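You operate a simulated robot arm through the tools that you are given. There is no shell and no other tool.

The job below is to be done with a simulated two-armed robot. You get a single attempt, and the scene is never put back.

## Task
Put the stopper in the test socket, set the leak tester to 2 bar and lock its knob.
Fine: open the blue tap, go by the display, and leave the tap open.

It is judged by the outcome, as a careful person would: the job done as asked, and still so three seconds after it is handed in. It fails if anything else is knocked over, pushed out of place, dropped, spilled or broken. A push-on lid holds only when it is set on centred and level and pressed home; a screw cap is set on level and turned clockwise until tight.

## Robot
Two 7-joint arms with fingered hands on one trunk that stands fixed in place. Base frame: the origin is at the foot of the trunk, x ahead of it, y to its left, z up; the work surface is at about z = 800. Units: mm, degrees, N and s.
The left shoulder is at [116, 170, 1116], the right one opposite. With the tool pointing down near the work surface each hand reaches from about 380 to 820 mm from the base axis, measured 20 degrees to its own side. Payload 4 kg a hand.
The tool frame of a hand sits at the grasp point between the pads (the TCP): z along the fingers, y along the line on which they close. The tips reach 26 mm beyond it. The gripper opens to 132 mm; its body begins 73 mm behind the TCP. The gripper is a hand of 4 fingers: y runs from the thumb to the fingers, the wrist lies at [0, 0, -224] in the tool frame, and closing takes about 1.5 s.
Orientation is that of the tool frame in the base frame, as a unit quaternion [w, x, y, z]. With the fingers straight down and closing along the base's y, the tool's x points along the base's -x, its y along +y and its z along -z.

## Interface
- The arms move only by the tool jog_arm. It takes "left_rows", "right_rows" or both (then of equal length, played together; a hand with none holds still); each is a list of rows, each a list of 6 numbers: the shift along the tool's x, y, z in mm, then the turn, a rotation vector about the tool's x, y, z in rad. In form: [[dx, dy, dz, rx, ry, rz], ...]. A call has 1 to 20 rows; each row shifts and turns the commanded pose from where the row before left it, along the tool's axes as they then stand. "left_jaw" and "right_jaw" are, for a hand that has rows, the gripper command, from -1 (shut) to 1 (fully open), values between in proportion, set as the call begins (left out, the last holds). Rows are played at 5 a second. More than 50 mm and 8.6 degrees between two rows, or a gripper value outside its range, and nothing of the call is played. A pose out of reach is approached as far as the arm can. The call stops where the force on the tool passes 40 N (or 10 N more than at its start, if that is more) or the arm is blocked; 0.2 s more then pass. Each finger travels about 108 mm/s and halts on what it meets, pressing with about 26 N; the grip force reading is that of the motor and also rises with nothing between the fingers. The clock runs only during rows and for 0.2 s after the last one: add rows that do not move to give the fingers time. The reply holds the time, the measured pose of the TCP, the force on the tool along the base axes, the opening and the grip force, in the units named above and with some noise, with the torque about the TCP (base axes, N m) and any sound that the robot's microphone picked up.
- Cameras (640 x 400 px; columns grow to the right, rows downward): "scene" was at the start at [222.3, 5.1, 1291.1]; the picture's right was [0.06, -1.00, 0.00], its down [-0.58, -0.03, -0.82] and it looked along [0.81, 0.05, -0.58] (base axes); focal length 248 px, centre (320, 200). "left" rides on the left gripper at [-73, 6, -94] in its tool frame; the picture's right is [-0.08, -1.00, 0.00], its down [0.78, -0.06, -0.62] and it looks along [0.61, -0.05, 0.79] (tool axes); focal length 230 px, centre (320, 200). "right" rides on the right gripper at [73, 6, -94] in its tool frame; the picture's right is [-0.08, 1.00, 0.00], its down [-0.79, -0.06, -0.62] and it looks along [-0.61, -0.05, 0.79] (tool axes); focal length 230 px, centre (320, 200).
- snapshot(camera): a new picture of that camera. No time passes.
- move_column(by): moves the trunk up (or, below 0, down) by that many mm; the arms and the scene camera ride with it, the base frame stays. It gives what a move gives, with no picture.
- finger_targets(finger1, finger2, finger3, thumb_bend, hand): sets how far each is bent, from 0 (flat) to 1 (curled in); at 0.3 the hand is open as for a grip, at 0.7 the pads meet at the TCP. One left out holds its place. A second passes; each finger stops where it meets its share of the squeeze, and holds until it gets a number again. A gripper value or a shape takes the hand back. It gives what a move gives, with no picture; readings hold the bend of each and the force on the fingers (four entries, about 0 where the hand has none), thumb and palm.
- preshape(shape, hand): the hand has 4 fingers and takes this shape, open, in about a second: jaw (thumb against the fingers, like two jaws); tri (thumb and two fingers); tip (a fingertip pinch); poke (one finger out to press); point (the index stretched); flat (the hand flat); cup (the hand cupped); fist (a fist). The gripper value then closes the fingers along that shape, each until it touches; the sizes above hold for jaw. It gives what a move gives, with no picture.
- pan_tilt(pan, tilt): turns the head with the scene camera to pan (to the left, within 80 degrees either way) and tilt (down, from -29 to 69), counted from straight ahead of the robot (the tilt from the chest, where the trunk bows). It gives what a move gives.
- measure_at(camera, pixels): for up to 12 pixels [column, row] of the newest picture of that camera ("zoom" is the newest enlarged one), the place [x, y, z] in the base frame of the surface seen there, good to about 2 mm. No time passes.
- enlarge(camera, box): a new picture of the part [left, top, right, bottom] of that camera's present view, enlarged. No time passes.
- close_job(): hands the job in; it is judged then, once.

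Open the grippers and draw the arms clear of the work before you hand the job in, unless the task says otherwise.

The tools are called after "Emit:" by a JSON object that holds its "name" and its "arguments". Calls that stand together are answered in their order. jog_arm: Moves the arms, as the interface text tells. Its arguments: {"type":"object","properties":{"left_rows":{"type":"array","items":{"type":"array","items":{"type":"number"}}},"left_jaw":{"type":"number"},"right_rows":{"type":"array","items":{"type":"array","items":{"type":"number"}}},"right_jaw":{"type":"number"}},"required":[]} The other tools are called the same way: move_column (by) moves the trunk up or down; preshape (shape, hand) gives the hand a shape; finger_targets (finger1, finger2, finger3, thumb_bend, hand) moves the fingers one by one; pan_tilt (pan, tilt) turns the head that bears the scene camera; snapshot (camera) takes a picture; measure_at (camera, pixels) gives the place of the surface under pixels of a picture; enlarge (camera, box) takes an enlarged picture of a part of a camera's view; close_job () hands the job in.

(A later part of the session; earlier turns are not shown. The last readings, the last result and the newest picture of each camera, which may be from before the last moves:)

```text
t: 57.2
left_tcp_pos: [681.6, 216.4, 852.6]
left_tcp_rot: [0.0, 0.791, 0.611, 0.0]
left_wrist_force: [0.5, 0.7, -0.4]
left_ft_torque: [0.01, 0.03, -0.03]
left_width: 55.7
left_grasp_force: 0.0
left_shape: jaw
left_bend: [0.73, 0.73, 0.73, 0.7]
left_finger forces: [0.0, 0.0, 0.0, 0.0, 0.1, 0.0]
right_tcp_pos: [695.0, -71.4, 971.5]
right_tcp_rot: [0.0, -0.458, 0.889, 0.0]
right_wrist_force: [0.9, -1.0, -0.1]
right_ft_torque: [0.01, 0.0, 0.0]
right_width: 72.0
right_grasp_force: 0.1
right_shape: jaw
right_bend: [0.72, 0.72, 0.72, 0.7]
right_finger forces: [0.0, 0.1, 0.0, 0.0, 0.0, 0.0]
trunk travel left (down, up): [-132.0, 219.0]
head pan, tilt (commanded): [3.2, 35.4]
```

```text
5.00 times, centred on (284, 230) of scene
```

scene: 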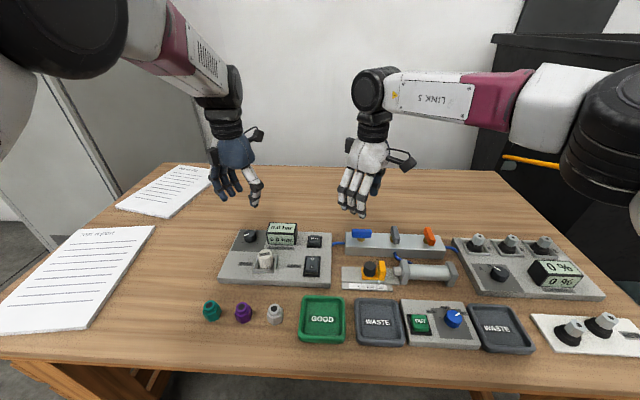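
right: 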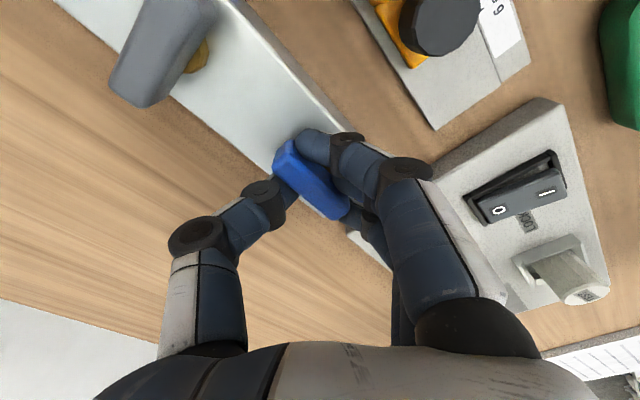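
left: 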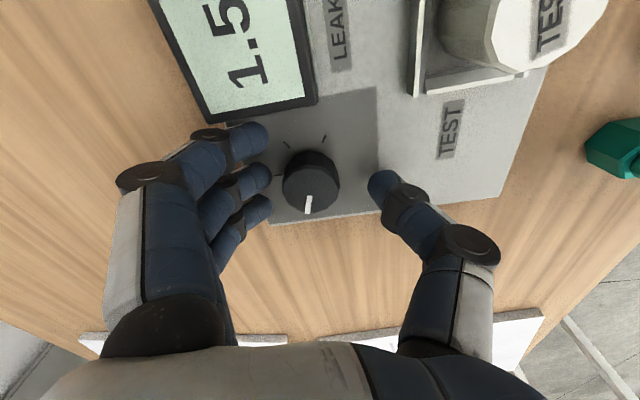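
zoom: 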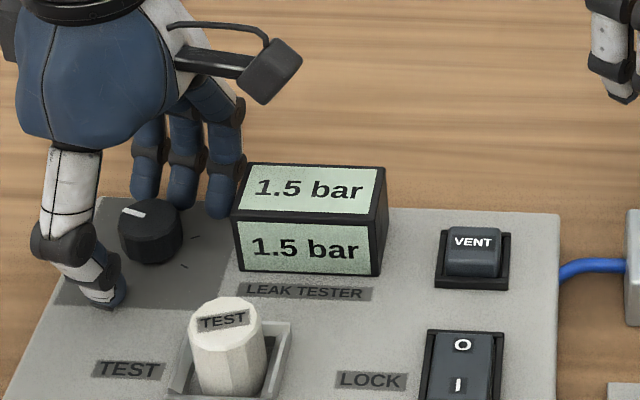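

Display now reads 1.5 bar, so it goes in 0.5 steps and 2.0 should be ~20° further. I'll swing the open hand back 50° around the knob without touching it.

Emit:
{"name": "jog_arm", "arguments": {"left_rows": [[-0.8, 0, 0, 0, 0, -0.145], [-0.8, 0, 0, 0, 0, -0.145], [-0.8, 0, 0, 0, 0, -0.145], [-0.8, 0, 0, 0, 0, -0.145], [-0.8, 0, 0, 0, 0, -0.145], [-0.8, 0, 0, 0, 0, -0.145], [0, 0, 0, 0, 0, 0]]}}

Emit:
{"name": "snapshot", "arguments": {"camera": "left"}}

Emit:
{"name": "enlarge", "arguments": {"camera": "scene", "box": [220, 190, 348, 270]}}

```text
t: 58.8
left_tcp_pos: [682.4, 211.7, 853.1]
left_tcp_rot: [0.001, 0.46, 0.888, 0.001]
left_wrist_force: [-0.3, 0.6, 0.0]
left_ft_torque: [0.01, -0.01, -0.02]
left_width: 55.5
left_grasp_force: 0.1
left_shape: jaw
left_bend: [0.73, 0.73, 0.73, 0.7]
left_finger forces: [0.0, 0.0, 0.0, 0.1, 0.0, 0.1]
right_tcp_pos: [694.5, -70.9, 972.9]
right_tcp_rot: [0.0, -0.457, 0.889, -0.001]
right_wrist_force: [0.0, -0.3, 0.2]
right_ft_torque: [-0.01, 0.02, -0.03]
right_width: 72.1
right_grasp_force: 0.1
right_shape: jaw
right_bend: [0.72, 0.72, 0.72, 0.7]
right_finger forces: [0.0, 0.0, 0.0, 0.0, 0.1, 0.1]
trunk travel left (down, up): [-132.0, 219.0]
head pan, tilt (commanded): [3.2, 35.4]
```

```text
taken
```

left: 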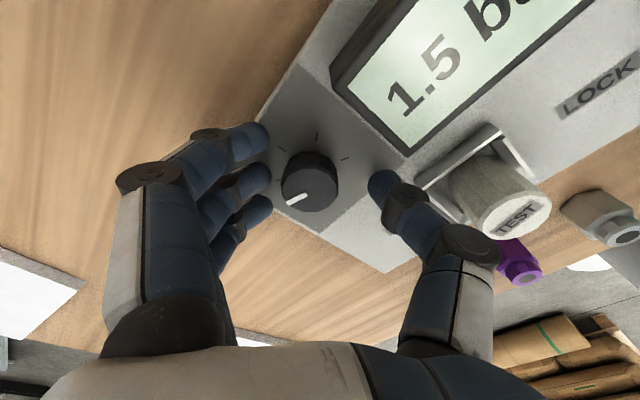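

```text
5.00 times, centred on (284, 230) of scene
```

zoom: 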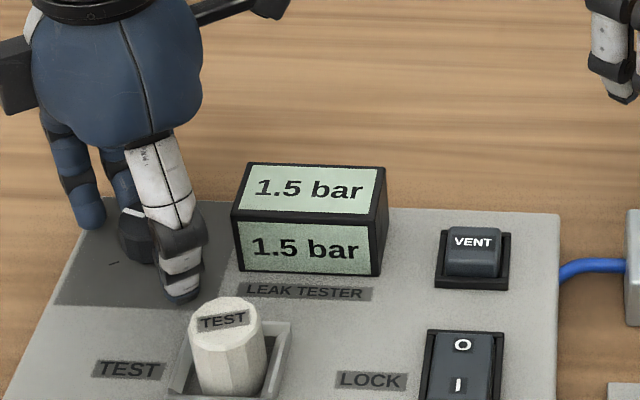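

The hand is back at 55° yaw, display unchanged at 1.5. I'll close on the knob again.

Emit:
{"name": "jog_arm", "arguments": {"left_rows": [[0, 0, 0, 0, 0, 0], [0, 0, 0, 0, 0, 0], [0, 0, 0, 0, 0, 0], [0, 0, 0, 0, 0, 0], [0, 0, 0, 0, 0, 0], [0, 0, 0, 0, 0, 0]], "left_jaw": -1}}

Emit:
{"name": "enlarge", "arguments": {"camera": "scene", "box": [220, 190, 348, 270]}}

Emit:
{"name": "enlarge", "arguments": {"camera": "left", "box": [264, 140, 376, 230]}}

```text
t: 60.2
left_tcp_pos: [682.6, 211.6, 852.9]
left_tcp_rot: [0.0, 0.46, 0.888, -0.001]
left_wrist_force: [-13.0, -8.6, -3.6]
left_ft_torque: [-0.12, 0.18, 0.03]
left_width: 7.9
left_grasp_force: 25.8
left_shape: jaw
left_bend: [0.68, 0.73, 0.71, 0.7]
left_finger forces: [0.0, 9.2, 0.3, 0.1, 24.4, 0.1]
right_tcp_pos: [692.4, -69.7, 974.4]
right_tcp_rot: [-0.001, -0.457, 0.889, -0.001]
right_wrist_force: [0.2, 0.7, -0.3]
right_ft_torque: [-0.03, 0.02, 0.01]
right_width: 71.9
right_grasp_force: 0.1
right_shape: jaw
right_bend: [0.72, 0.72, 0.72, 0.7]
right_finger forces: [0.0, 0.1, 0.0, 0.1, 0.1, 0.0]
trunk travel left (down, up): [-132.0, 219.0]
head pan, tilt (commanded): [3.2, 35.4]
```

```text
5.00 times, centred on (284, 230) of scene
```

zoom: 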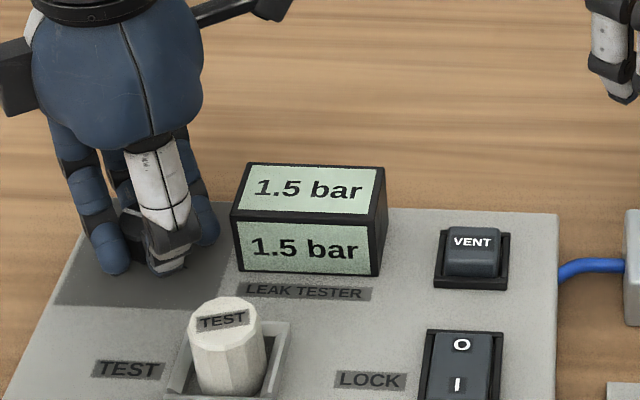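

```text
4.44 times, centred on (320, 185) of left
```

zoom: 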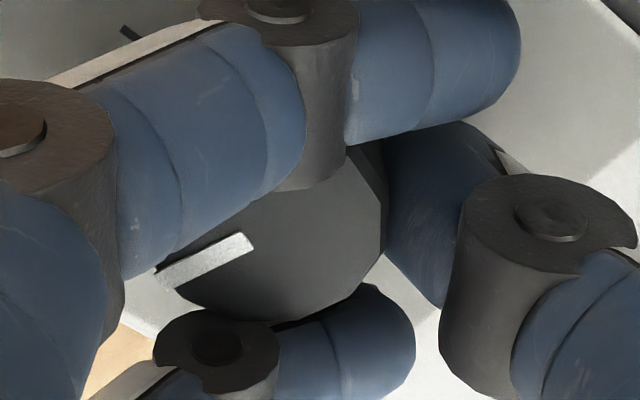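

Side force is again ~15 N from the thumb; I'll shift the hand −3 mm in tool y to balance, then turn a small step and read the display.

Emit:
{"name": "jog_arm", "arguments": {"left_rows": [[0, -1.5, 0, 0, 0, 0], [0, -1.5, 0, 0, 0, 0], [0, -0.7, 0, 0, 0, 0], [0.4, 0, 0, 0, 0, 0.07], [0, 0, 0, 0, 0, 0], [0, 0, 0, 0, 0, 0]]}}

Emit:
{"name": "enlarge", "arguments": {"camera": "scene", "box": [220, 190, 348, 270]}}

Emit:
{"name": "enlarge", "arguments": {"camera": "left", "box": [264, 140, 376, 230]}}

```text
t: 61.6
left_tcp_pos: [679.9, 210.1, 852.1]
left_tcp_rot: [0.0, 0.492, 0.871, 0.0]
left_wrist_force: [-5.0, -0.1, -5.9]
left_ft_torque: [0.02, -0.01, -0.02]
left_width: 7.5
left_grasp_force: 26.3
left_shape: jaw
left_bend: [0.68, 0.73, 0.71, 0.7]
left_finger forces: [0.1, 12.5, 0.5, 0.0, 17.7, 0.1]
right_tcp_pos: [694.0, -69.5, 972.7]
right_tcp_rot: [0.001, -0.458, 0.889, -0.001]
right_wrist_force: [0.0, 0.2, 0.7]
right_ft_torque: [0.01, 0.02, 0.0]
right_width: 72.2
right_grasp_force: 0.0
right_shape: jaw
right_bend: [0.72, 0.72, 0.72, 0.7]
right_finger forces: [0.0, 0.1, 0.0, 0.1, 0.0, 0.0]
trunk travel left (down, up): [-132.0, 219.0]
head pan, tilt (commanded): [3.2, 35.4]
```

```text
5.00 times, centred on (284, 230) of scene
```

zoom: 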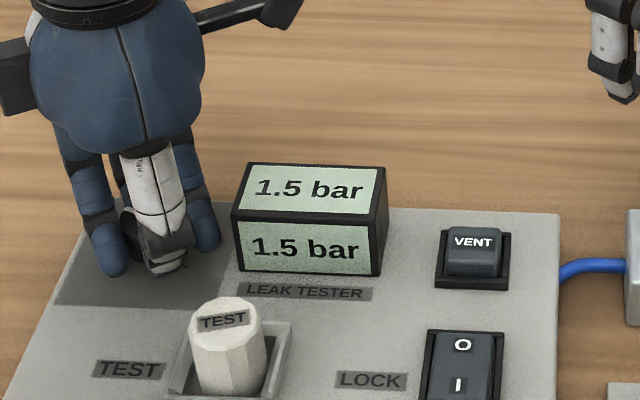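

```text
4.44 times, centred on (320, 185) of left
```

zoom: 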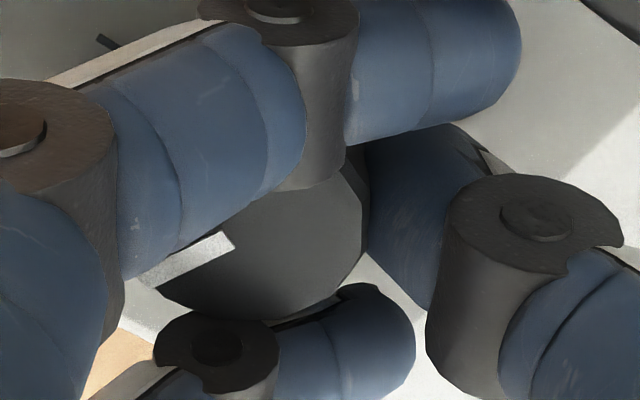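

Balanced (5 N) and gripping; display 1.5. Turning another ~8°.

Emit:
{"name": "jog_arm", "arguments": {"left_rows": [[0.6, 0, 0, 0, 0, 0.07], [0.6, 0, 0, 0, 0, 0.07], [0, 0, 0, 0, 0, 0], [0, 0, 0, 0, 0, 0]]}}

Emit:
{"name": "enlarge", "arguments": {"camera": "scene", "box": [220, 190, 348, 270]}}

```text
t: 62.6
left_tcp_pos: [679.5, 211.0, 851.2]
left_tcp_rot: [0.0, 0.55, 0.835, 0.0]
left_wrist_force: [-6.5, 0.0, -4.4]
left_ft_torque: [0.02, 0.01, 0.02]
left_width: 7.6
left_grasp_force: 25.6
left_shape: jaw
left_bend: [0.68, 0.73, 0.72, 0.7]
left_finger forces: [0.0, 12.3, 0.5, 0.0, 18.2, 0.1]
right_tcp_pos: [694.6, -70.8, 972.4]
right_tcp_rot: [0.0, -0.457, 0.89, 0.0]
right_wrist_force: [0.9, 0.0, -0.4]
right_ft_torque: [0.0, -0.03, 0.03]
right_width: 72.0
right_grasp_force: 0.1
right_shape: jaw
right_bend: [0.72, 0.72, 0.72, 0.7]
right_finger forces: [0.0, 0.0, 0.0, 0.0, 0.0, 0.0]
trunk travel left (down, up): [-132.0, 219.0]
head pan, tilt (commanded): [3.2, 35.4]
```

```text
5.00 times, centred on (284, 230) of scene
```

zoom: 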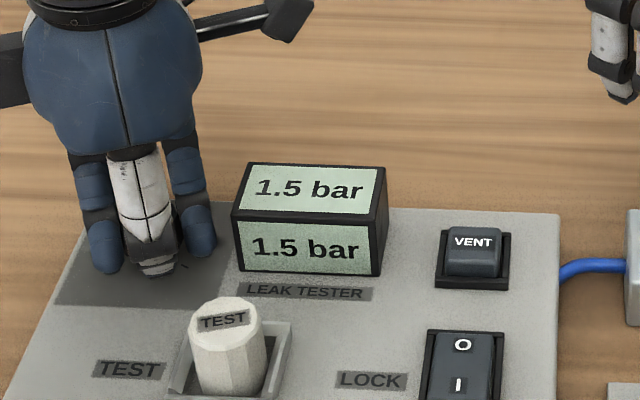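

Yaw is 67° and still 1.5 bar. I'll turn another ~6–7° and read again.

Emit:
{"name": "jog_arm", "arguments": {"left_rows": [[0.6, -0.3, 0, 0, 0, 0.06], [0.5, 0, 0, 0, 0, 0.06], [0, 0, 0, 0, 0, 0], [0, 0, 0, 0, 0, 0]]}}

Emit:
{"name": "enlarge", "arguments": {"camera": "scene", "box": [220, 190, 348, 270]}}

Emit:
{"name": "enlarge", "arguments": {"camera": "left", "box": [264, 140, 376, 230]}}

```text
t: 63.6
left_tcp_pos: [678.5, 211.7, 852.2]
left_tcp_rot: [0.0, 0.6, 0.8, 0.0]
left_wrist_force: [-5.5, 1.6, -5.4]
left_ft_torque: [0.0, -0.05, 0.04]
left_width: 7.1
left_grasp_force: 26.2
left_shape: jaw
left_bend: [0.68, 0.73, 0.72, 0.7]
left_finger forces: [0.0, 12.7, 0.7, 0.0, 17.7, 0.1]
right_tcp_pos: [693.6, -70.6, 973.1]
right_tcp_rot: [0.001, -0.458, 0.889, 0.0]
right_wrist_force: [-0.5, 0.2, 0.4]
right_ft_torque: [0.01, 0.0, 0.02]
right_width: 72.2
right_grasp_force: 0.1
right_shape: jaw
right_bend: [0.72, 0.72, 0.72, 0.7]
right_finger forces: [0.0, 0.0, 0.0, 0.0, 0.1, 0.0]
trunk travel left (down, up): [-132.0, 219.0]
head pan, tilt (commanded): [3.2, 35.4]
```

```text
5.00 times, centred on (284, 230) of scene
```

zoom: 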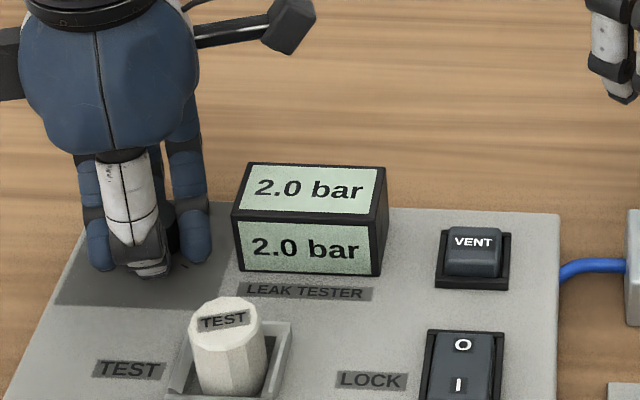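

```text
4.44 times, centred on (320, 185) of left
```

zoom: 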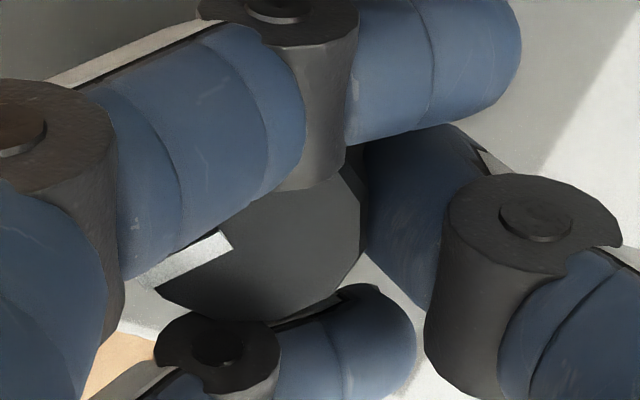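

The display reads 2.0 bar. I'll hold still for a second and re-read to be sure it isn't lagging.

Emit:
{"name": "jog_arm", "arguments": {"left_rows": [[0, 0, 0, 0, 0, 0], [0, 0, 0, 0, 0, 0], [0, 0, 0, 0, 0, 0], [0, 0, 0, 0, 0, 0], [0, 0, 0, 0, 0, 0], [0, 0, 0, 0, 0, 0]]}}

Emit:
{"name": "enlarge", "arguments": {"camera": "scene", "box": [220, 190, 348, 270]}}

```text
t: 65.0
left_tcp_pos: [679.8, 212.1, 852.1]
left_tcp_rot: [0.0, 0.599, 0.8, -0.001]
left_wrist_force: [-5.7, 0.5, -2.9]
left_ft_torque: [0.06, 0.01, 0.01]
left_width: 7.1
left_grasp_force: 26.4
left_shape: jaw
left_bend: [0.68, 0.73, 0.72, 0.7]
left_finger forces: [0.0, 12.8, 0.8, 0.1, 17.7, 0.0]
right_tcp_pos: [693.8, -70.8, 973.6]
right_tcp_rot: [0.001, -0.457, 0.889, 0.001]
right_wrist_force: [-1.0, -0.5, -0.3]
right_ft_torque: [-0.01, 0.0, 0.0]
right_width: 72.3
right_grasp_force: 0.2
right_shape: jaw
right_bend: [0.72, 0.72, 0.72, 0.7]
right_finger forces: [0.0, 0.0, 0.0, 0.0, 0.1, 0.0]
trunk travel left (down, up): [-132.0, 219.0]
head pan, tilt (commanded): [3.2, 35.4]
```

```text
5.00 times, centred on (284, 230) of scene
```

zoom: 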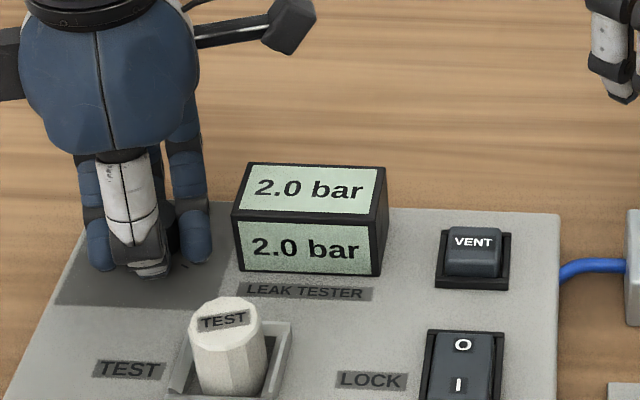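

Stable at 2.0 bar. I just crossed the step, so I'll turn ~3° further to sit safely inside the 2.0 band, and re-read.

Emit:
{"name": "jog_arm", "arguments": {"left_rows": [[0.3, 0, 0, 0, 0, 0.05], [0, 0, 0, 0, 0, 0], [0, 0, 0, 0, 0, 0], [0, 0, 0, 0, 0, 0]]}}

Emit:
{"name": "enlarge", "arguments": {"camera": "scene", "box": [220, 190, 348, 270]}}

```text
t: 66.0
left_tcp_pos: [678.6, 212.5, 852.4]
left_tcp_rot: [0.0, 0.62, 0.785, 0.0]
left_wrist_force: [-6.1, 1.6, -5.1]
left_ft_torque: [0.07, 0.0, 0.0]
left_width: 7.3
left_grasp_force: 26.0
left_shape: jaw
left_bend: [0.68, 0.73, 0.72, 0.7]
left_finger forces: [0.0, 12.8, 0.7, 0.0, 17.4, 0.1]
right_tcp_pos: [695.3, -70.1, 973.3]
right_tcp_rot: [0.0, -0.458, 0.889, 0.0]
right_wrist_force: [0.0, -0.7, 0.4]
right_ft_torque: [0.01, 0.03, -0.01]
right_width: 72.0
right_grasp_force: 0.1
right_shape: jaw
right_bend: [0.72, 0.72, 0.72, 0.7]
right_finger forces: [0.0, 0.1, 0.0, 0.0, 0.0, 0.1]
trunk travel left (down, up): [-132.0, 219.0]
head pan, tilt (commanded): [3.2, 35.4]
```

```text
5.00 times, centred on (284, 230) of scene
```

zoom: 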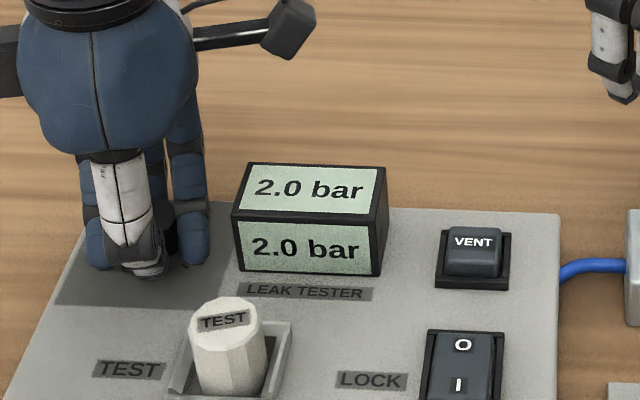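

2.0 bar holds. I'll open the left hand, check the reading, and raise it away from the knob.

Emit:
{"name": "jog_arm", "arguments": {"left_rows": [[0, 0, 0, 0, 0, 0], [0, 0, 0, 0, 0, 0], [0, 0, 0, 0, 0, 0], [0, 0, 0, 0, 0, 0], [0, 0, 0, 0, 0, 0]], "left_jaw": -0.15}}

Emit:
{"name": "enlarge", "arguments": {"camera": "scene", "box": [220, 190, 348, 270]}}

Emit:
{"name": "snapshot", "arguments": {"camera": "left"}}

```text
t: 67.2
left_tcp_pos: [678.6, 212.0, 853.2]
left_tcp_rot: [0.0, 0.619, 0.785, 0.001]
left_wrist_force: [0.0, -0.6, -0.1]
left_ft_torque: [-0.02, 0.03, 0.01]
left_width: 55.6
left_grasp_force: 0.0
left_shape: jaw
left_bend: [0.73, 0.73, 0.73, 0.7]
left_finger forces: [0.0, 0.1, 0.1, 0.0, 0.0, 0.1]
right_tcp_pos: [693.0, -71.2, 972.4]
right_tcp_rot: [0.001, -0.458, 0.889, 0.0]
right_wrist_force: [-0.7, -0.8, -0.5]
right_ft_torque: [-0.01, 0.02, 0.01]
right_width: 71.7
right_grasp_force: 0.0
right_shape: jaw
right_bend: [0.72, 0.72, 0.72, 0.7]
right_finger forces: [0.0, 0.1, 0.0, 0.0, 0.0, 0.0]
trunk travel left (down, up): [-132.0, 219.0]
head pan, tilt (commanded): [3.2, 35.4]
```

```text
5.00 times, centred on (284, 230) of scene
```

zoom: 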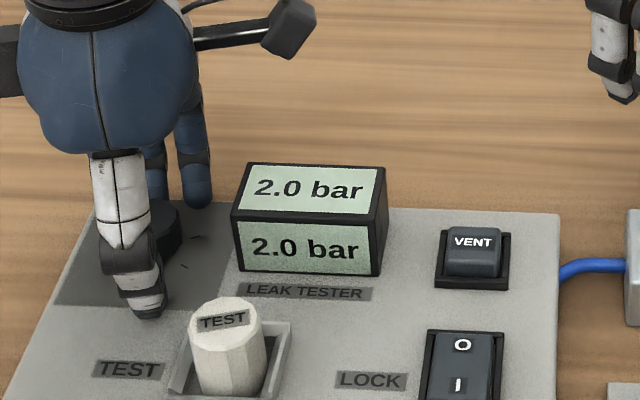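

```text
taken
```

left: 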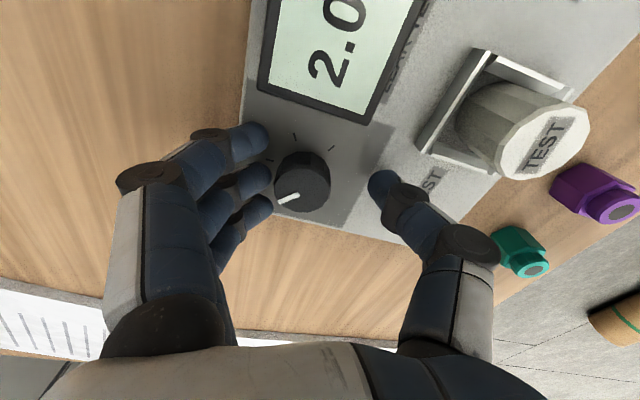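

Still 2.0 after release. I'll shift 2 mm toward the fingers' side for clearance and raise the left hand straight up, then check.

Emit:
{"name": "jog_arm", "arguments": {"left_rows": [[0, 2, 0, 0, 0, 0], [0, 0, -15, 0, 0, 0], [0, 0, -35, 0, 0, 0], [0, 0, -40, 0, 0, 0], [0, 0, -35, 0, 0, 0], [0, 0, 0, 0, 0, 0]]}}

Emit:
{"name": "enlarge", "arguments": {"camera": "scene", "box": [220, 210, 348, 290]}}

Emit:
{"name": "snapshot", "arguments": {"camera": "right"}}

```text
t: 68.6
left_tcp_pos: [681.4, 212.1, 977.9]
left_tcp_rot: [0.0, 0.619, 0.785, -0.001]
left_wrist_force: [0.0, 0.3, 0.3]
left_ft_torque: [0.01, 0.01, 0.0]
left_width: 55.7
left_grasp_force: 0.0
left_shape: jaw
left_bend: [0.73, 0.73, 0.73, 0.7]
left_finger forces: [0.1, 0.0, 0.1, 0.0, 0.0, 0.0]
right_tcp_pos: [693.8, -70.2, 973.2]
right_tcp_rot: [0.0, -0.458, 0.889, 0.001]
right_wrist_force: [-1.1, 1.1, -0.6]
right_ft_torque: [-0.03, 0.01, 0.02]
right_width: 71.9
right_grasp_force: 0.0
right_shape: jaw
right_bend: [0.72, 0.72, 0.72, 0.7]
right_finger forces: [0.0, 0.0, 0.1, 0.0, 0.0, 0.1]
trunk travel left (down, up): [-132.0, 219.0]
head pan, tilt (commanded): [3.2, 35.4]
```

```text
5.00 times, centred on (284, 250) of scene
```

zoom: 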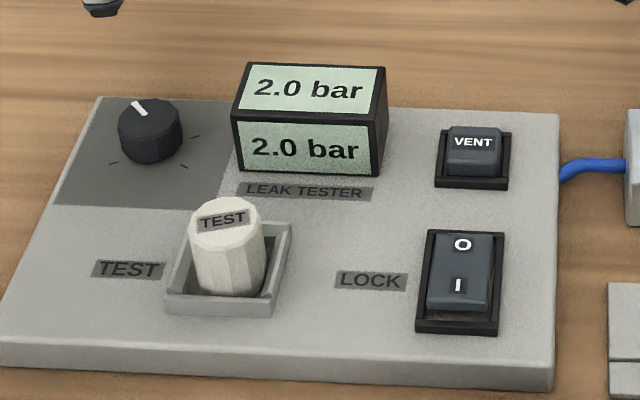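

```text
taken
```

right: 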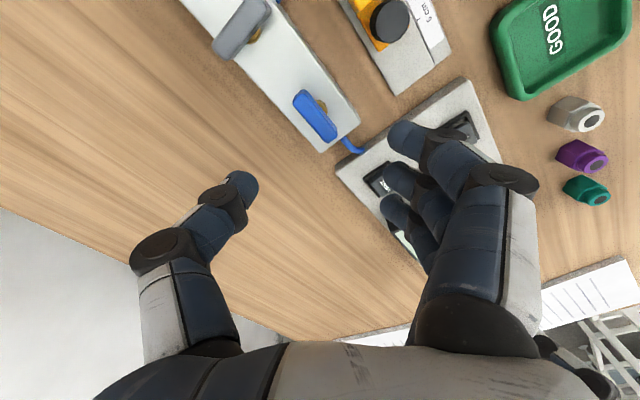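

All good: 2.0 bar with the knob free. Next is the LOCK rocker's I end (≈ 595, 45, 837). I'll give the left hand the poke shape while high up and see where the fingertip lies.

Emit:
{"name": "preshape", "arguments": {"shape": "poke", "hand": "left"}}

Emit:
{"name": "snapshot", "arguments": {"camera": "left"}}

Emit:
{"name": "enlarge", "arguments": {"camera": "scene", "box": [180, 90, 340, 240]}}

```text
t: 69.5
left_tcp_pos: [681.4, 213.0, 978.5]
left_tcp_rot: [0.0, 0.619, 0.785, 0.0]
left_wrist_force: [0.1, -0.5, -0.4]
left_ft_torque: [0.0, 0.01, -0.03]
left_width: 0.0
left_grasp_force: 0.0
left_shape: poke
left_bend: [1.0, 1.0, 1.0, 0.46]
left_finger forces: [0.0, 0.0, 0.0, 0.0, 0.0, 0.1]
right_tcp_pos: [694.1, -70.4, 974.0]
right_tcp_rot: [0.0, -0.458, 0.889, 0.001]
right_wrist_force: [0.1, -0.2, -0.2]
right_ft_torque: [0.01, 0.03, -0.02]
right_width: 71.9
right_grasp_force: 0.2
right_shape: jaw
right_bend: [0.72, 0.72, 0.72, 0.7]
right_finger forces: [0.0, 0.0, 0.1, 0.1, 0.0, 0.0]
trunk travel left (down, up): [-132.0, 219.0]
head pan, tilt (commanded): [3.2, 35.4]
```

```text
taken
```

left: 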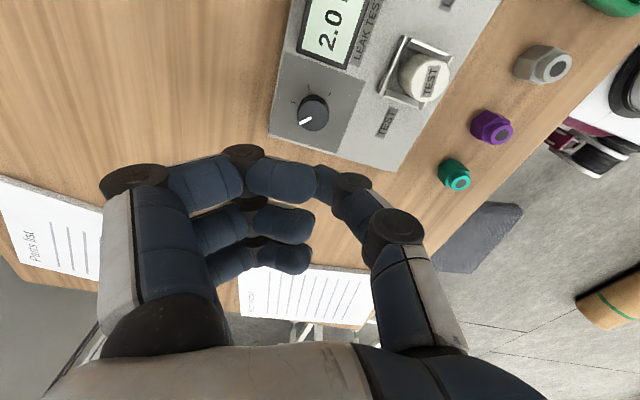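

```text
2.67 times, centred on (260, 165) of scene
```

zoom: 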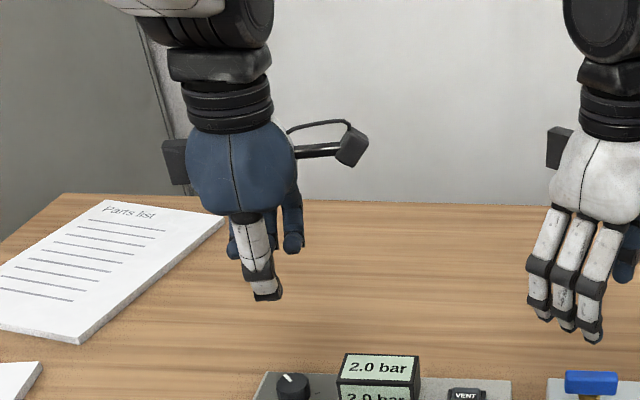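

In this shape the thumb sticks out lowest (fingers curled). I'll try the "point" shape to see whether a stretched index is better for pressing.

Emit:
{"name": "preshape", "arguments": {"shape": "point", "hand": "left"}}

Emit:
{"name": "snapshot", "arguments": {"camera": "left"}}

Emit:
{"name": "enlarge", "arguments": {"camera": "scene", "box": [180, 90, 340, 240]}}

```text
t: 70.4
left_tcp_pos: [681.6, 213.4, 977.4]
left_tcp_rot: [0.0, 0.619, 0.785, -0.001]
left_wrist_force: [0.6, -0.7, 0.5]
left_ft_torque: [0.01, -0.01, -0.01]
left_width: 126.1
left_grasp_force: 0.0
left_shape: point
left_bend: [0.28, 1.0, 1.0, 0.54]
left_finger forces: [0.0, 0.0, 0.0, 0.1, 0.0, 0.0]
right_tcp_pos: [694.0, -70.4, 973.0]
right_tcp_rot: [0.0, -0.458, 0.889, 0.001]
right_wrist_force: [0.9, -0.1, -0.3]
right_ft_torque: [0.0, 0.01, -0.01]
right_width: 72.0
right_grasp_force: 0.0
right_shape: jaw
right_bend: [0.72, 0.72, 0.72, 0.7]
right_finger forces: [0.0, 0.0, 0.0, 0.0, 0.0, 0.0]
trunk travel left (down, up): [-132.0, 219.0]
head pan, tilt (commanded): [3.2, 35.4]
```

```text
taken
```

left: 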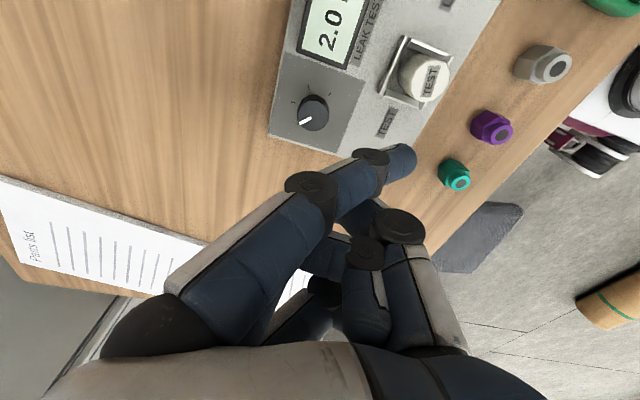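

```text
2.67 times, centred on (260, 165) of scene
```

zoom: 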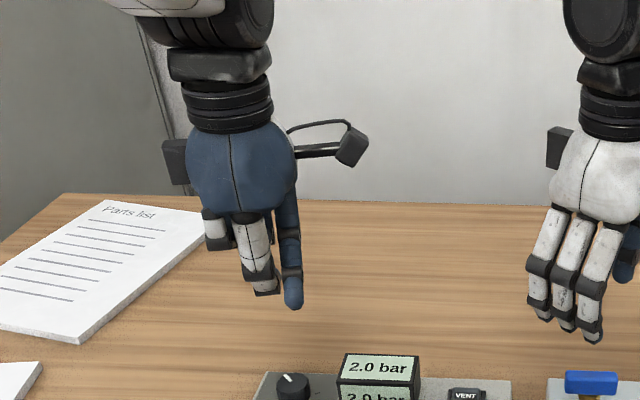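

In the point shape the index is stretched and lowest. I'll measure its tip and the thumb's tip relative to the TCP.

Emit:
{"name": "measure_at", "arguments": {"camera": "left", "pixels": [[410, 150], [405, 160], [413, 165], [395, 170], [380, 215], [360, 215], [385, 150]]}}

Emit:
{"name": "measure_at", "arguments": {"camera": "zoom", "pixels": [[292, 305], [292, 295], [290, 260], [265, 290], [262, 275], [215, 240]]}}

```text
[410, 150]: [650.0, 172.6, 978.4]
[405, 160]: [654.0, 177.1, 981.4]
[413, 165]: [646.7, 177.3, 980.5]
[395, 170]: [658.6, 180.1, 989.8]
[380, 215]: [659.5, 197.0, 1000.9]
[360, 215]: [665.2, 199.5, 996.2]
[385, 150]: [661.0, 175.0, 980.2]
```

```text
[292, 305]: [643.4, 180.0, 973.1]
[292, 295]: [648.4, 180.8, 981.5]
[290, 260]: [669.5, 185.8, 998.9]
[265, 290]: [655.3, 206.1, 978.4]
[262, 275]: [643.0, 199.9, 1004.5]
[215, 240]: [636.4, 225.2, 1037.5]
```

The index slants off to the side in that shape, which isn't ideal. I'll instead pinch the middle finger and thumb straight down with the other two curled, and retract the right hand to make room.

Emit:
{"name": "finger_targets", "arguments": {"hand": "left", "finger1": 1.0, "finger2": 0.7, "finger3": 1.0, "thumb_bend": 0.7}}

Emit:
{"name": "jog_arm", "arguments": {"right_rows": [[38, 1.6, -13.3, 0, 0, 0], [38, 1.6, -13.3, 0, 0, 0], [38, 1.6, -13.3, 0, 0, 0], [38, 1.6, -13.3, 0, 0, 0], [38, 1.6, -13.3, 0, 0, 0], [38, 1.6, -13.3, 0, 0, 0], [0, 0, 0, 0, 0, 0]]}}

Emit:
{"name": "snapshot", "arguments": {"camera": "left"}}

Emit:
{"name": "snapshot", "arguments": {"camera": "scene"}}

```text
t: 71.4
left_tcp_pos: [680.1, 212.2, 978.0]
left_tcp_rot: [0.001, 0.619, 0.785, 0.0]
left_wrist_force: [0.7, -0.2, -0.4]
left_ft_torque: [0.02, 0.0, 0.02]
left_width: 39.4
left_grasp_force: 0.1
left_shape: fingers
left_bend: [1.0, 0.96, 1.0, 0.69]
left_finger forces: [0.0, 0.0, 0.0, 0.0, 0.0, 0.1]
right_tcp_pos: [694.4, -70.7, 972.2]
right_tcp_rot: [0.0, -0.457, 0.889, 0.001]
right_wrist_force: [-0.1, -0.2, -1.1]
right_ft_torque: [-0.01, -0.01, -0.01]
right_width: 72.1
right_grasp_force: 0.0
right_shape: jaw
right_bend: [0.72, 0.72, 0.72, 0.7]
right_finger forces: [0.1, 0.0, 0.0, 0.1, 0.0, 0.1]
trunk travel left (down, up): [-132.0, 219.0]
head pan, tilt (commanded): [3.2, 35.4]
```

```text
t: 73.0
left_tcp_pos: [680.2, 212.1, 976.5]
left_tcp_rot: [0.0, 0.619, 0.785, 0.0]
left_wrist_force: [-0.7, -0.3, 0.2]
left_ft_torque: [0.05, 0.02, -0.01]
left_width: 39.3
left_grasp_force: 0.0
left_shape: fingers
left_bend: [1.0, 0.96, 1.0, 0.69]
left_finger forces: [0.0, 0.0, 0.0, 0.0, 0.1, 0.0]
right_tcp_pos: [552.6, -251.6, 1052.5]
right_tcp_rot: [-0.001, -0.458, 0.889, 0.0]
right_wrist_force: [-0.1, -0.1, -0.2]
right_ft_torque: [0.01, -0.01, 0.0]
right_width: 71.7
right_grasp_force: 0.0
right_shape: jaw
right_bend: [0.72, 0.72, 0.72, 0.7]
right_finger forces: [0.1, 0.0, 0.1, 0.0, 0.1, 0.1]
trunk travel left (down, up): [-132.0, 219.0]
head pan, tilt (commanded): [3.2, 35.4]
```

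```text
taken
```

left: 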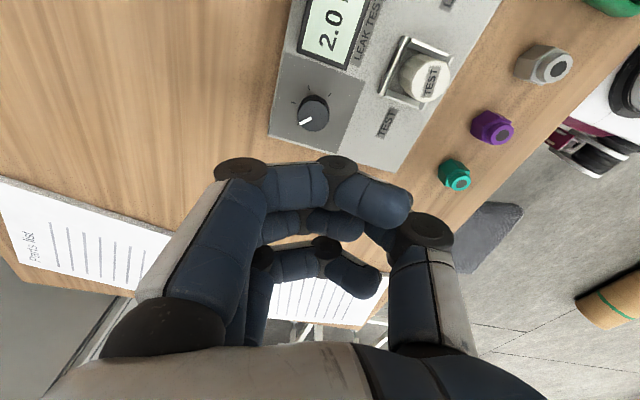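

```text
taken
```

scene: 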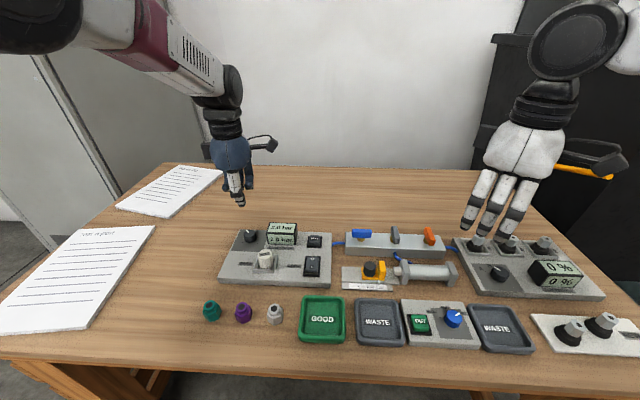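

The middle finger curled too far. The earlier poke shape left the thumb as a single clear pressing finger, so I'll return to that and measure the thumb tip.

Emit:
{"name": "preshape", "arguments": {"shape": "poke", "hand": "left"}}

Emit:
{"name": "jog_arm", "arguments": {"left_rows": [[0, 0, 0, 0, 0, 0], [0, 0, 0, 0, 0, 0], [0, 0, 0, 0, 0, 0]]}}

Emit:
{"name": "snapshot", "arguments": {"camera": "left"}}

Emit:
{"name": "enlarge", "arguments": {"camera": "scene", "box": [190, 130, 286, 220]}}

```text
t: 73.9
left_tcp_pos: [680.2, 211.4, 978.7]
left_tcp_rot: [0.0, 0.619, 0.785, -0.001]
left_wrist_force: [0.0, 0.5, 0.6]
left_ft_torque: [-0.02, -0.02, -0.03]
left_width: 0.0
left_grasp_force: 0.0
left_shape: poke
left_bend: [1.0, 1.0, 1.0, 0.46]
left_finger forces: [0.1, 0.0, 0.1, 0.1, 0.1, 0.0]
right_tcp_pos: [552.4, -252.2, 1052.7]
right_tcp_rot: [0.0, -0.457, 0.889, 0.0]
right_wrist_force: [0.5, 0.4, 0.2]
right_ft_torque: [-0.03, -0.02, -0.01]
right_width: 72.1
right_grasp_force: 0.0
right_shape: jaw
right_bend: [0.72, 0.72, 0.72, 0.7]
right_finger forces: [0.1, 0.0, 0.1, 0.0, 0.0, 0.0]
trunk travel left (down, up): [-132.0, 219.0]
head pan, tilt (commanded): [3.2, 35.4]
```

```text
t: 74.7
left_tcp_pos: [680.8, 211.8, 979.5]
left_tcp_rot: [0.0, 0.619, 0.785, 0.0]
left_wrist_force: [0.0, -0.2, -0.4]
left_ft_torque: [-0.01, 0.01, 0.03]
left_width: 0.2
left_grasp_force: 0.0
left_shape: poke
left_bend: [1.0, 1.0, 1.0, 0.46]
left_finger forces: [0.0, 0.0, 0.0, 0.1, 0.0, 0.1]
right_tcp_pos: [551.0, -251.1, 1052.7]
right_tcp_rot: [-0.001, -0.458, 0.889, 0.0]
right_wrist_force: [0.4, 0.0, 0.5]
right_ft_torque: [0.02, 0.0, 0.0]
right_width: 71.8
right_grasp_force: 0.0
right_shape: jaw
right_bend: [0.72, 0.72, 0.72, 0.7]
right_finger forces: [0.1, 0.1, 0.0, 0.1, 0.0, 0.0]
trunk travel left (down, up): [-132.0, 219.0]
head pan, tilt (commanded): [3.2, 35.4]
```

```text
taken
```

left: 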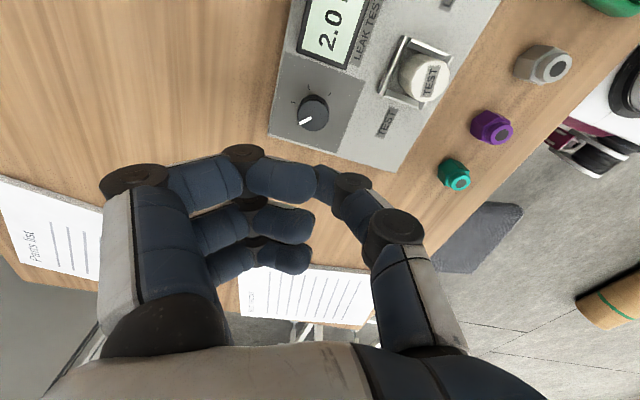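

```text
4.44 times, centred on (238, 175) of scene
```

zoom: 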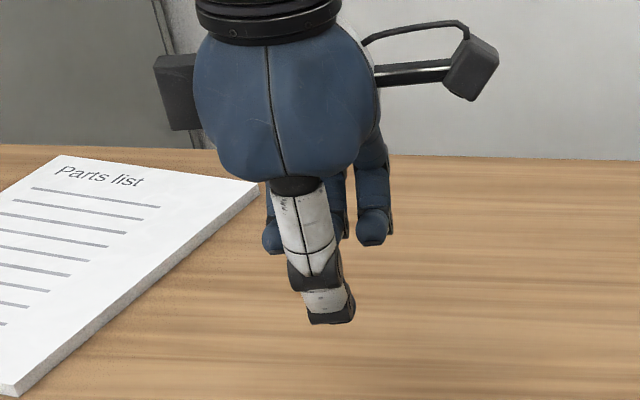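

The thumb is the poking finger, reaching lowest. I'll measure its tip accurately in the enlarged hand-camera and scene views.

Emit:
{"name": "measure_at", "arguments": {"camera": "zoom", "pixels": [[330, 320], [330, 310], [325, 295], [345, 310], [315, 318], [335, 322]]}}

Emit:
{"name": "enlarge", "arguments": {"camera": "left", "box": [272, 150, 400, 250]}}

Emit:
{"name": "measure_at", "arguments": {"camera": "zoom", "pixels": [[235, 100], [255, 90], [270, 150], [290, 190], [240, 130], [300, 140], [220, 80]]}}

```text
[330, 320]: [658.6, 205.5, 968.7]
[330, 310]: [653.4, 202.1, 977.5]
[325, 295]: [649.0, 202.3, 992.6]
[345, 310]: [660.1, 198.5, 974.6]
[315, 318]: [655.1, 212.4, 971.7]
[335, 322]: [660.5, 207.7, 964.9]
```

```text
4.00 times, centred on (336, 200) of left
```

zoom: 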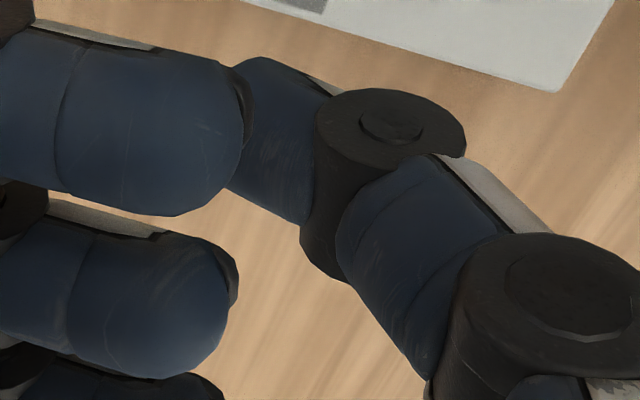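

```text
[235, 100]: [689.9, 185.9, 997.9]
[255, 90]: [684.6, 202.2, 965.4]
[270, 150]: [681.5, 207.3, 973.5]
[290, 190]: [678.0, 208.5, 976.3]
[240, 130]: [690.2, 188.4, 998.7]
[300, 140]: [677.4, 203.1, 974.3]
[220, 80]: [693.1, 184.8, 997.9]
```

I'd like a tighter view of the thumb tip from the scene camera to know its lowest point.

Emit:
{"name": "enlarge", "arguments": {"camera": "scene", "box": [222, 180, 262, 208]}}

Emit:
{"name": "measure_at", "arguments": {"camera": "zoom", "pixels": [[300, 370], [280, 330], [330, 330], [370, 320], [395, 330], [400, 290], [360, 355], [250, 370], [330, 250], [400, 250], [420, 300], [330, 375]]}}

```text
14.29 times, centred on (242, 194) of scene
```

zoom: 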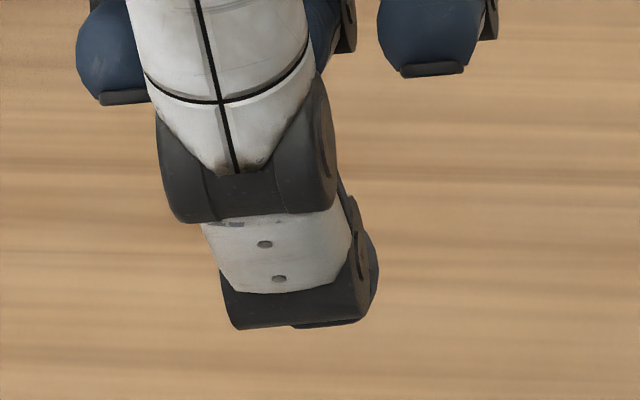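

```text
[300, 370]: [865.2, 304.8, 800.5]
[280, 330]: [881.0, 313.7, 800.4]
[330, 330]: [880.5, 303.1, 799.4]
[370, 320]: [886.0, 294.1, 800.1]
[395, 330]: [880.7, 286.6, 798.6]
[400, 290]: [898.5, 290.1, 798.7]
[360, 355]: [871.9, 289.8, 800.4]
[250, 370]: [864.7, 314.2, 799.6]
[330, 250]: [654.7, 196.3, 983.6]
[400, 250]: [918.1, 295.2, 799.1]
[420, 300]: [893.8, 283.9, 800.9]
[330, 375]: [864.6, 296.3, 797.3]
```

The thumb's tip is its lowest point, about 24 mm beyond the TCP and roughly at tool (−3, +4). I'll move the left hand above the LOCK rocker's I end at this height and check reach.

Emit:
{"name": "jog_arm", "arguments": {"left_rows": [[-27.7, -25.6, 0, 0, 0, 0], [-27.7, -25.6, 0, 0, 0, 0], [-27.7, -25.6, 0, 0, 0, 0], [-27.7, -25.6, 0, 0, 0, 0], [-27.7, -25.6, 0, 0, 0, 0], [0, 0, 0, 0, 0, 0], [0, 0, 0, 0, 0, 0]]}}

Emit:
{"name": "snapshot", "arguments": {"camera": "left"}}

Emit:
{"name": "snapshot", "arguments": {"camera": "scene"}}

```text
t: 76.3
left_tcp_pos: [589.1, 49.6, 978.1]
left_tcp_rot: [0.001, 0.618, 0.786, -0.001]
left_wrist_force: [-0.4, 0.1, -0.2]
left_ft_torque: [0.0, 0.0, 0.02]
left_width: 0.2
left_grasp_force: 0.1
left_shape: poke
left_bend: [1.0, 1.0, 1.0, 0.46]
left_finger forces: [0.1, 0.0, 0.0, 0.1, 0.0, 0.2]
right_tcp_pos: [552.2, -251.5, 1053.3]
right_tcp_rot: [0.0, -0.458, 0.889, 0.001]
right_wrist_force: [0.5, 0.1, -0.1]
right_ft_torque: [-0.01, 0.0, 0.01]
right_width: 72.0
right_grasp_force: 0.0
right_shape: jaw
right_bend: [0.72, 0.72, 0.72, 0.7]
right_finger forces: [0.0, 0.0, 0.1, 0.1, 0.1, 0.0]
trunk travel left (down, up): [-132.0, 219.0]
head pan, tilt (commanded): [3.2, 35.4]
```

```text
taken
```

left: 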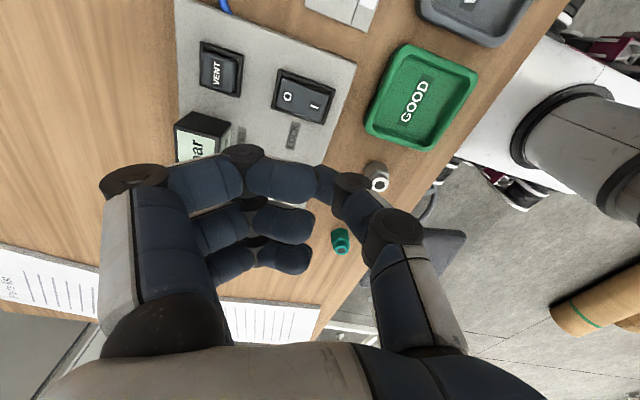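

```text
taken
```

scene: 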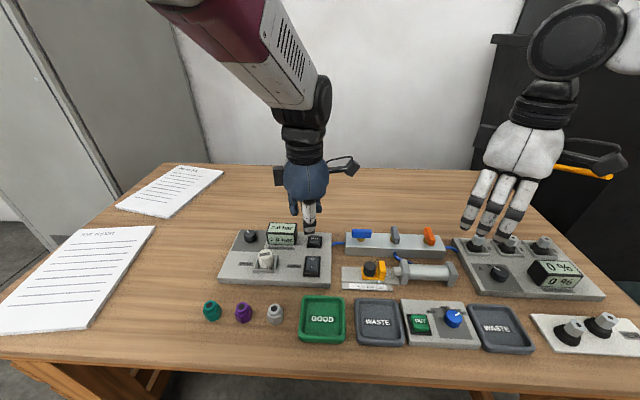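

Reach is fine. I'll descend to about 25 mm above the rocker and check the thumb's alignment with the I end.

Emit:
{"name": "jog_arm", "arguments": {"left_rows": [[0, 0, 30, 0, 0, 0], [0, 0, 30, 0, 0, 0], [0, 0, 28, 0, 0, 0], [0, 0, 0, 0, 0, 0]]}}

Emit:
{"name": "snapshot", "arguments": {"camera": "left"}}

Emit:
{"name": "enlarge", "arguments": {"camera": "scene", "box": [260, 200, 372, 290]}}

```text
t: 77.3
left_tcp_pos: [593.0, 53.1, 896.0]
left_tcp_rot: [0.009, 0.613, 0.79, -0.005]
left_wrist_force: [0.3, -0.5, -1.0]
left_ft_torque: [-0.03, 0.06, 0.01]
left_width: 0.0
left_grasp_force: 0.1
left_shape: poke
left_bend: [1.0, 1.0, 1.0, 0.46]
left_finger forces: [0.1, 0.0, 0.0, 0.1, 0.0, 0.0]
right_tcp_pos: [551.8, -252.4, 1054.1]
right_tcp_rot: [0.0, -0.457, 0.889, 0.0]
right_wrist_force: [-0.1, -0.3, -0.3]
right_ft_torque: [0.0, -0.01, -0.02]
right_width: 72.2
right_grasp_force: 0.0
right_shape: jaw
right_bend: [0.72, 0.72, 0.72, 0.7]
right_finger forces: [0.0, 0.0, 0.0, 0.1, 0.0, 0.1]
trunk travel left (down, up): [-132.0, 219.0]
head pan, tilt (commanded): [3.2, 35.4]
```

```text
taken
```

left: 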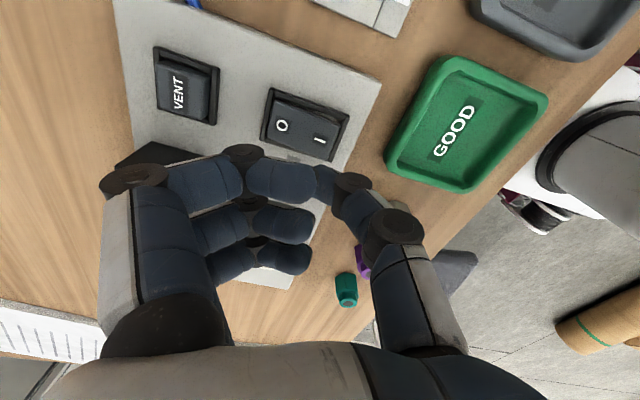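

```text
4.44 times, centred on (316, 245) of scene
```

zoom: 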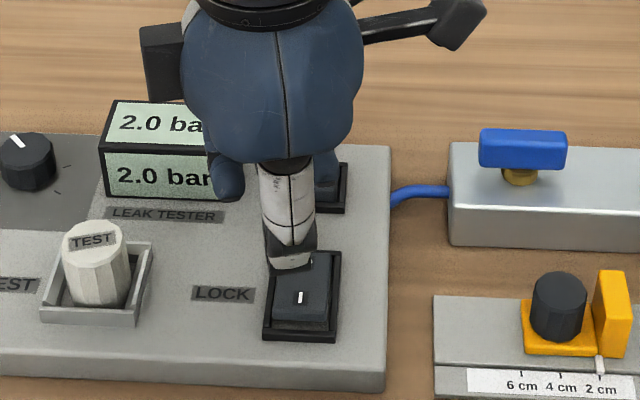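

The pose lags ~5 mm here, so the arm is near a limit low down at this spot. I'll raise the hand again and then lower the trunk instead, keeping the comfortable arm posture.

Emit:
{"name": "jog_arm", "arguments": {"left_rows": [[0, 0, -30, 0, 0, 0], [0, 0, -30, 0, 0, 0], [0, 0, -28, 0, 0, 0], [0, 0, 0, 0, 0, 0], [0, 0, 0, 0, 0, 0]]}}

```text
t: 78.5
left_tcp_pos: [587.2, 48.0, 977.4]
left_tcp_rot: [0.001, 0.62, 0.785, 0.0]
left_wrist_force: [-0.1, -0.2, 0.9]
left_ft_torque: [-0.03, 0.01, 0.0]
left_width: 0.0
left_grasp_force: 0.0
left_shape: poke
left_bend: [1.0, 1.0, 1.0, 0.46]
left_finger forces: [0.0, 0.0, 0.1, 0.0, 0.1, 0.0]
right_tcp_pos: [552.7, -251.7, 1052.4]
right_tcp_rot: [0.0, -0.458, 0.889, 0.0]
right_wrist_force: [-0.9, -0.4, 0.0]
right_ft_torque: [0.0, 0.02, 0.01]
right_width: 72.0
right_grasp_force: 0.1
right_shape: jaw
right_bend: [0.72, 0.72, 0.72, 0.7]
right_finger forces: [0.0, 0.1, 0.0, 0.0, 0.0, 0.1]
trunk travel left (down, up): [-132.0, 219.0]
head pan, tilt (commanded): [3.2, 35.4]
```

Back at full accuracy. Now I'll lower the trunk by 85 mm; both hands ride down with it (the right hand stays well above everything).

Emit:
{"name": "move_column", "arguments": {"by": -85}}

Emit:
{"name": "snapshot", "arguments": {"camera": "scene"}}

Emit:
{"name": "snapshot", "arguments": {"camera": "left"}}

```text
t: 79.7
left_tcp_pos: [588.3, 47.0, 894.5]
left_tcp_rot: [0.003, 0.619, 0.785, 0.002]
left_wrist_force: [-0.9, -0.2, 1.0]
left_ft_torque: [-0.01, 0.0, 0.01]
left_width: 0.0
left_grasp_force: 0.1
left_shape: poke
left_bend: [1.0, 1.0, 1.0, 0.46]
left_finger forces: [0.0, 0.0, 0.1, 0.0, 0.0, 0.1]
right_tcp_pos: [551.4, -251.2, 970.2]
right_tcp_rot: [0.001, -0.458, 0.889, 0.0]
right_wrist_force: [-0.3, -0.3, 0.7]
right_ft_torque: [0.01, -0.01, 0.01]
right_width: 71.9
right_grasp_force: 0.0
right_shape: jaw
right_bend: [0.72, 0.72, 0.72, 0.7]
right_finger forces: [0.1, 0.0, 0.1, 0.1, 0.1, 0.0]
trunk travel left (down, up): [-47.0, 304.0]
head pan, tilt (commanded): [3.2, 35.4]
```

```text
taken
```

scene: 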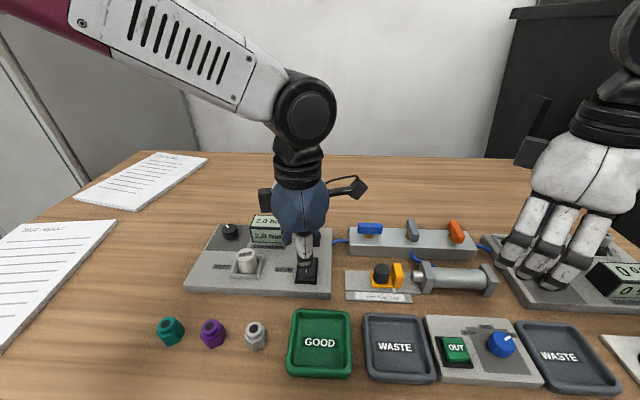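

```text
taken
```

left: 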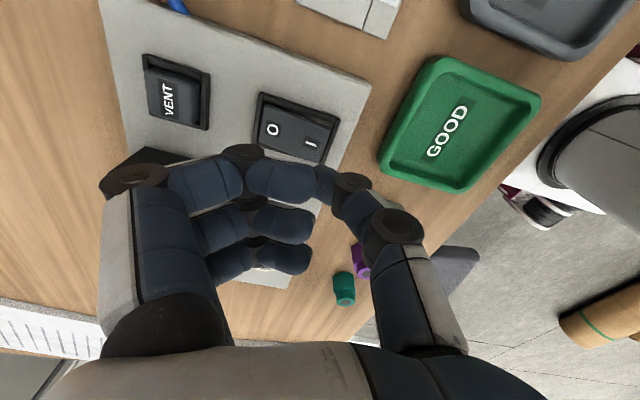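

The thumb tip lines up over the "I" mark (I at (310,145) in the hand camera, as computed). I'll lower the trunk 22 mm more, leaving about 8 mm above the rocker.

Emit:
{"name": "move_column", "arguments": {"by": -22}}

Emit:
{"name": "snapshot", "arguments": {"camera": "left"}}

Emit:
{"name": "enlarge", "arguments": {"camera": "scene", "box": [250, 200, 362, 300]}}

```text
t: 80.4
left_tcp_pos: [586.6, 47.8, 872.4]
left_tcp_rot: [0.001, 0.619, 0.785, 0.001]
left_wrist_force: [-0.5, -0.4, 0.8]
left_ft_torque: [-0.02, -0.01, -0.05]
left_width: 0.0
left_grasp_force: 0.1
left_shape: poke
left_bend: [1.0, 1.0, 1.0, 0.46]
left_finger forces: [0.0, 0.0, 0.0, 0.1, 0.1, 0.1]
right_tcp_pos: [551.7, -251.8, 946.9]
right_tcp_rot: [0.001, -0.458, 0.889, 0.0]
right_wrist_force: [-0.4, 0.2, 1.0]
right_ft_torque: [0.02, -0.04, 0.0]
right_width: 71.8
right_grasp_force: 0.2
right_shape: jaw
right_bend: [0.72, 0.72, 0.72, 0.7]
right_finger forces: [0.1, 0.0, 0.0, 0.0, 0.0, 0.0]
trunk travel left (down, up): [-25.0, 326.0]
head pan, tilt (commanded): [3.2, 35.4]
```

```text
taken
```

left: 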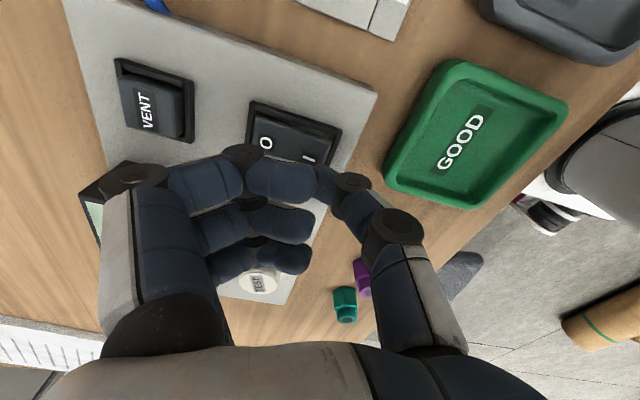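

```text
4.00 times, centred on (306, 250) of scene
```

zoom: 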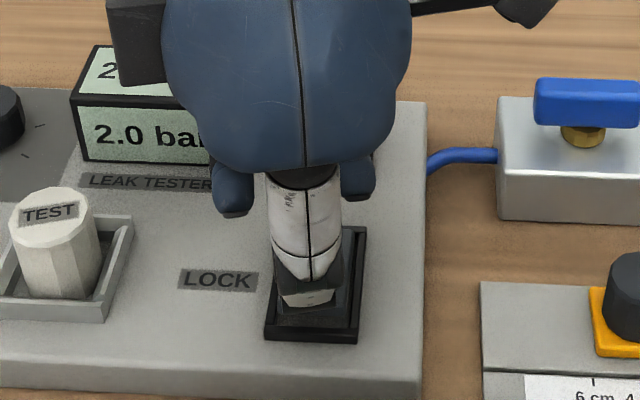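

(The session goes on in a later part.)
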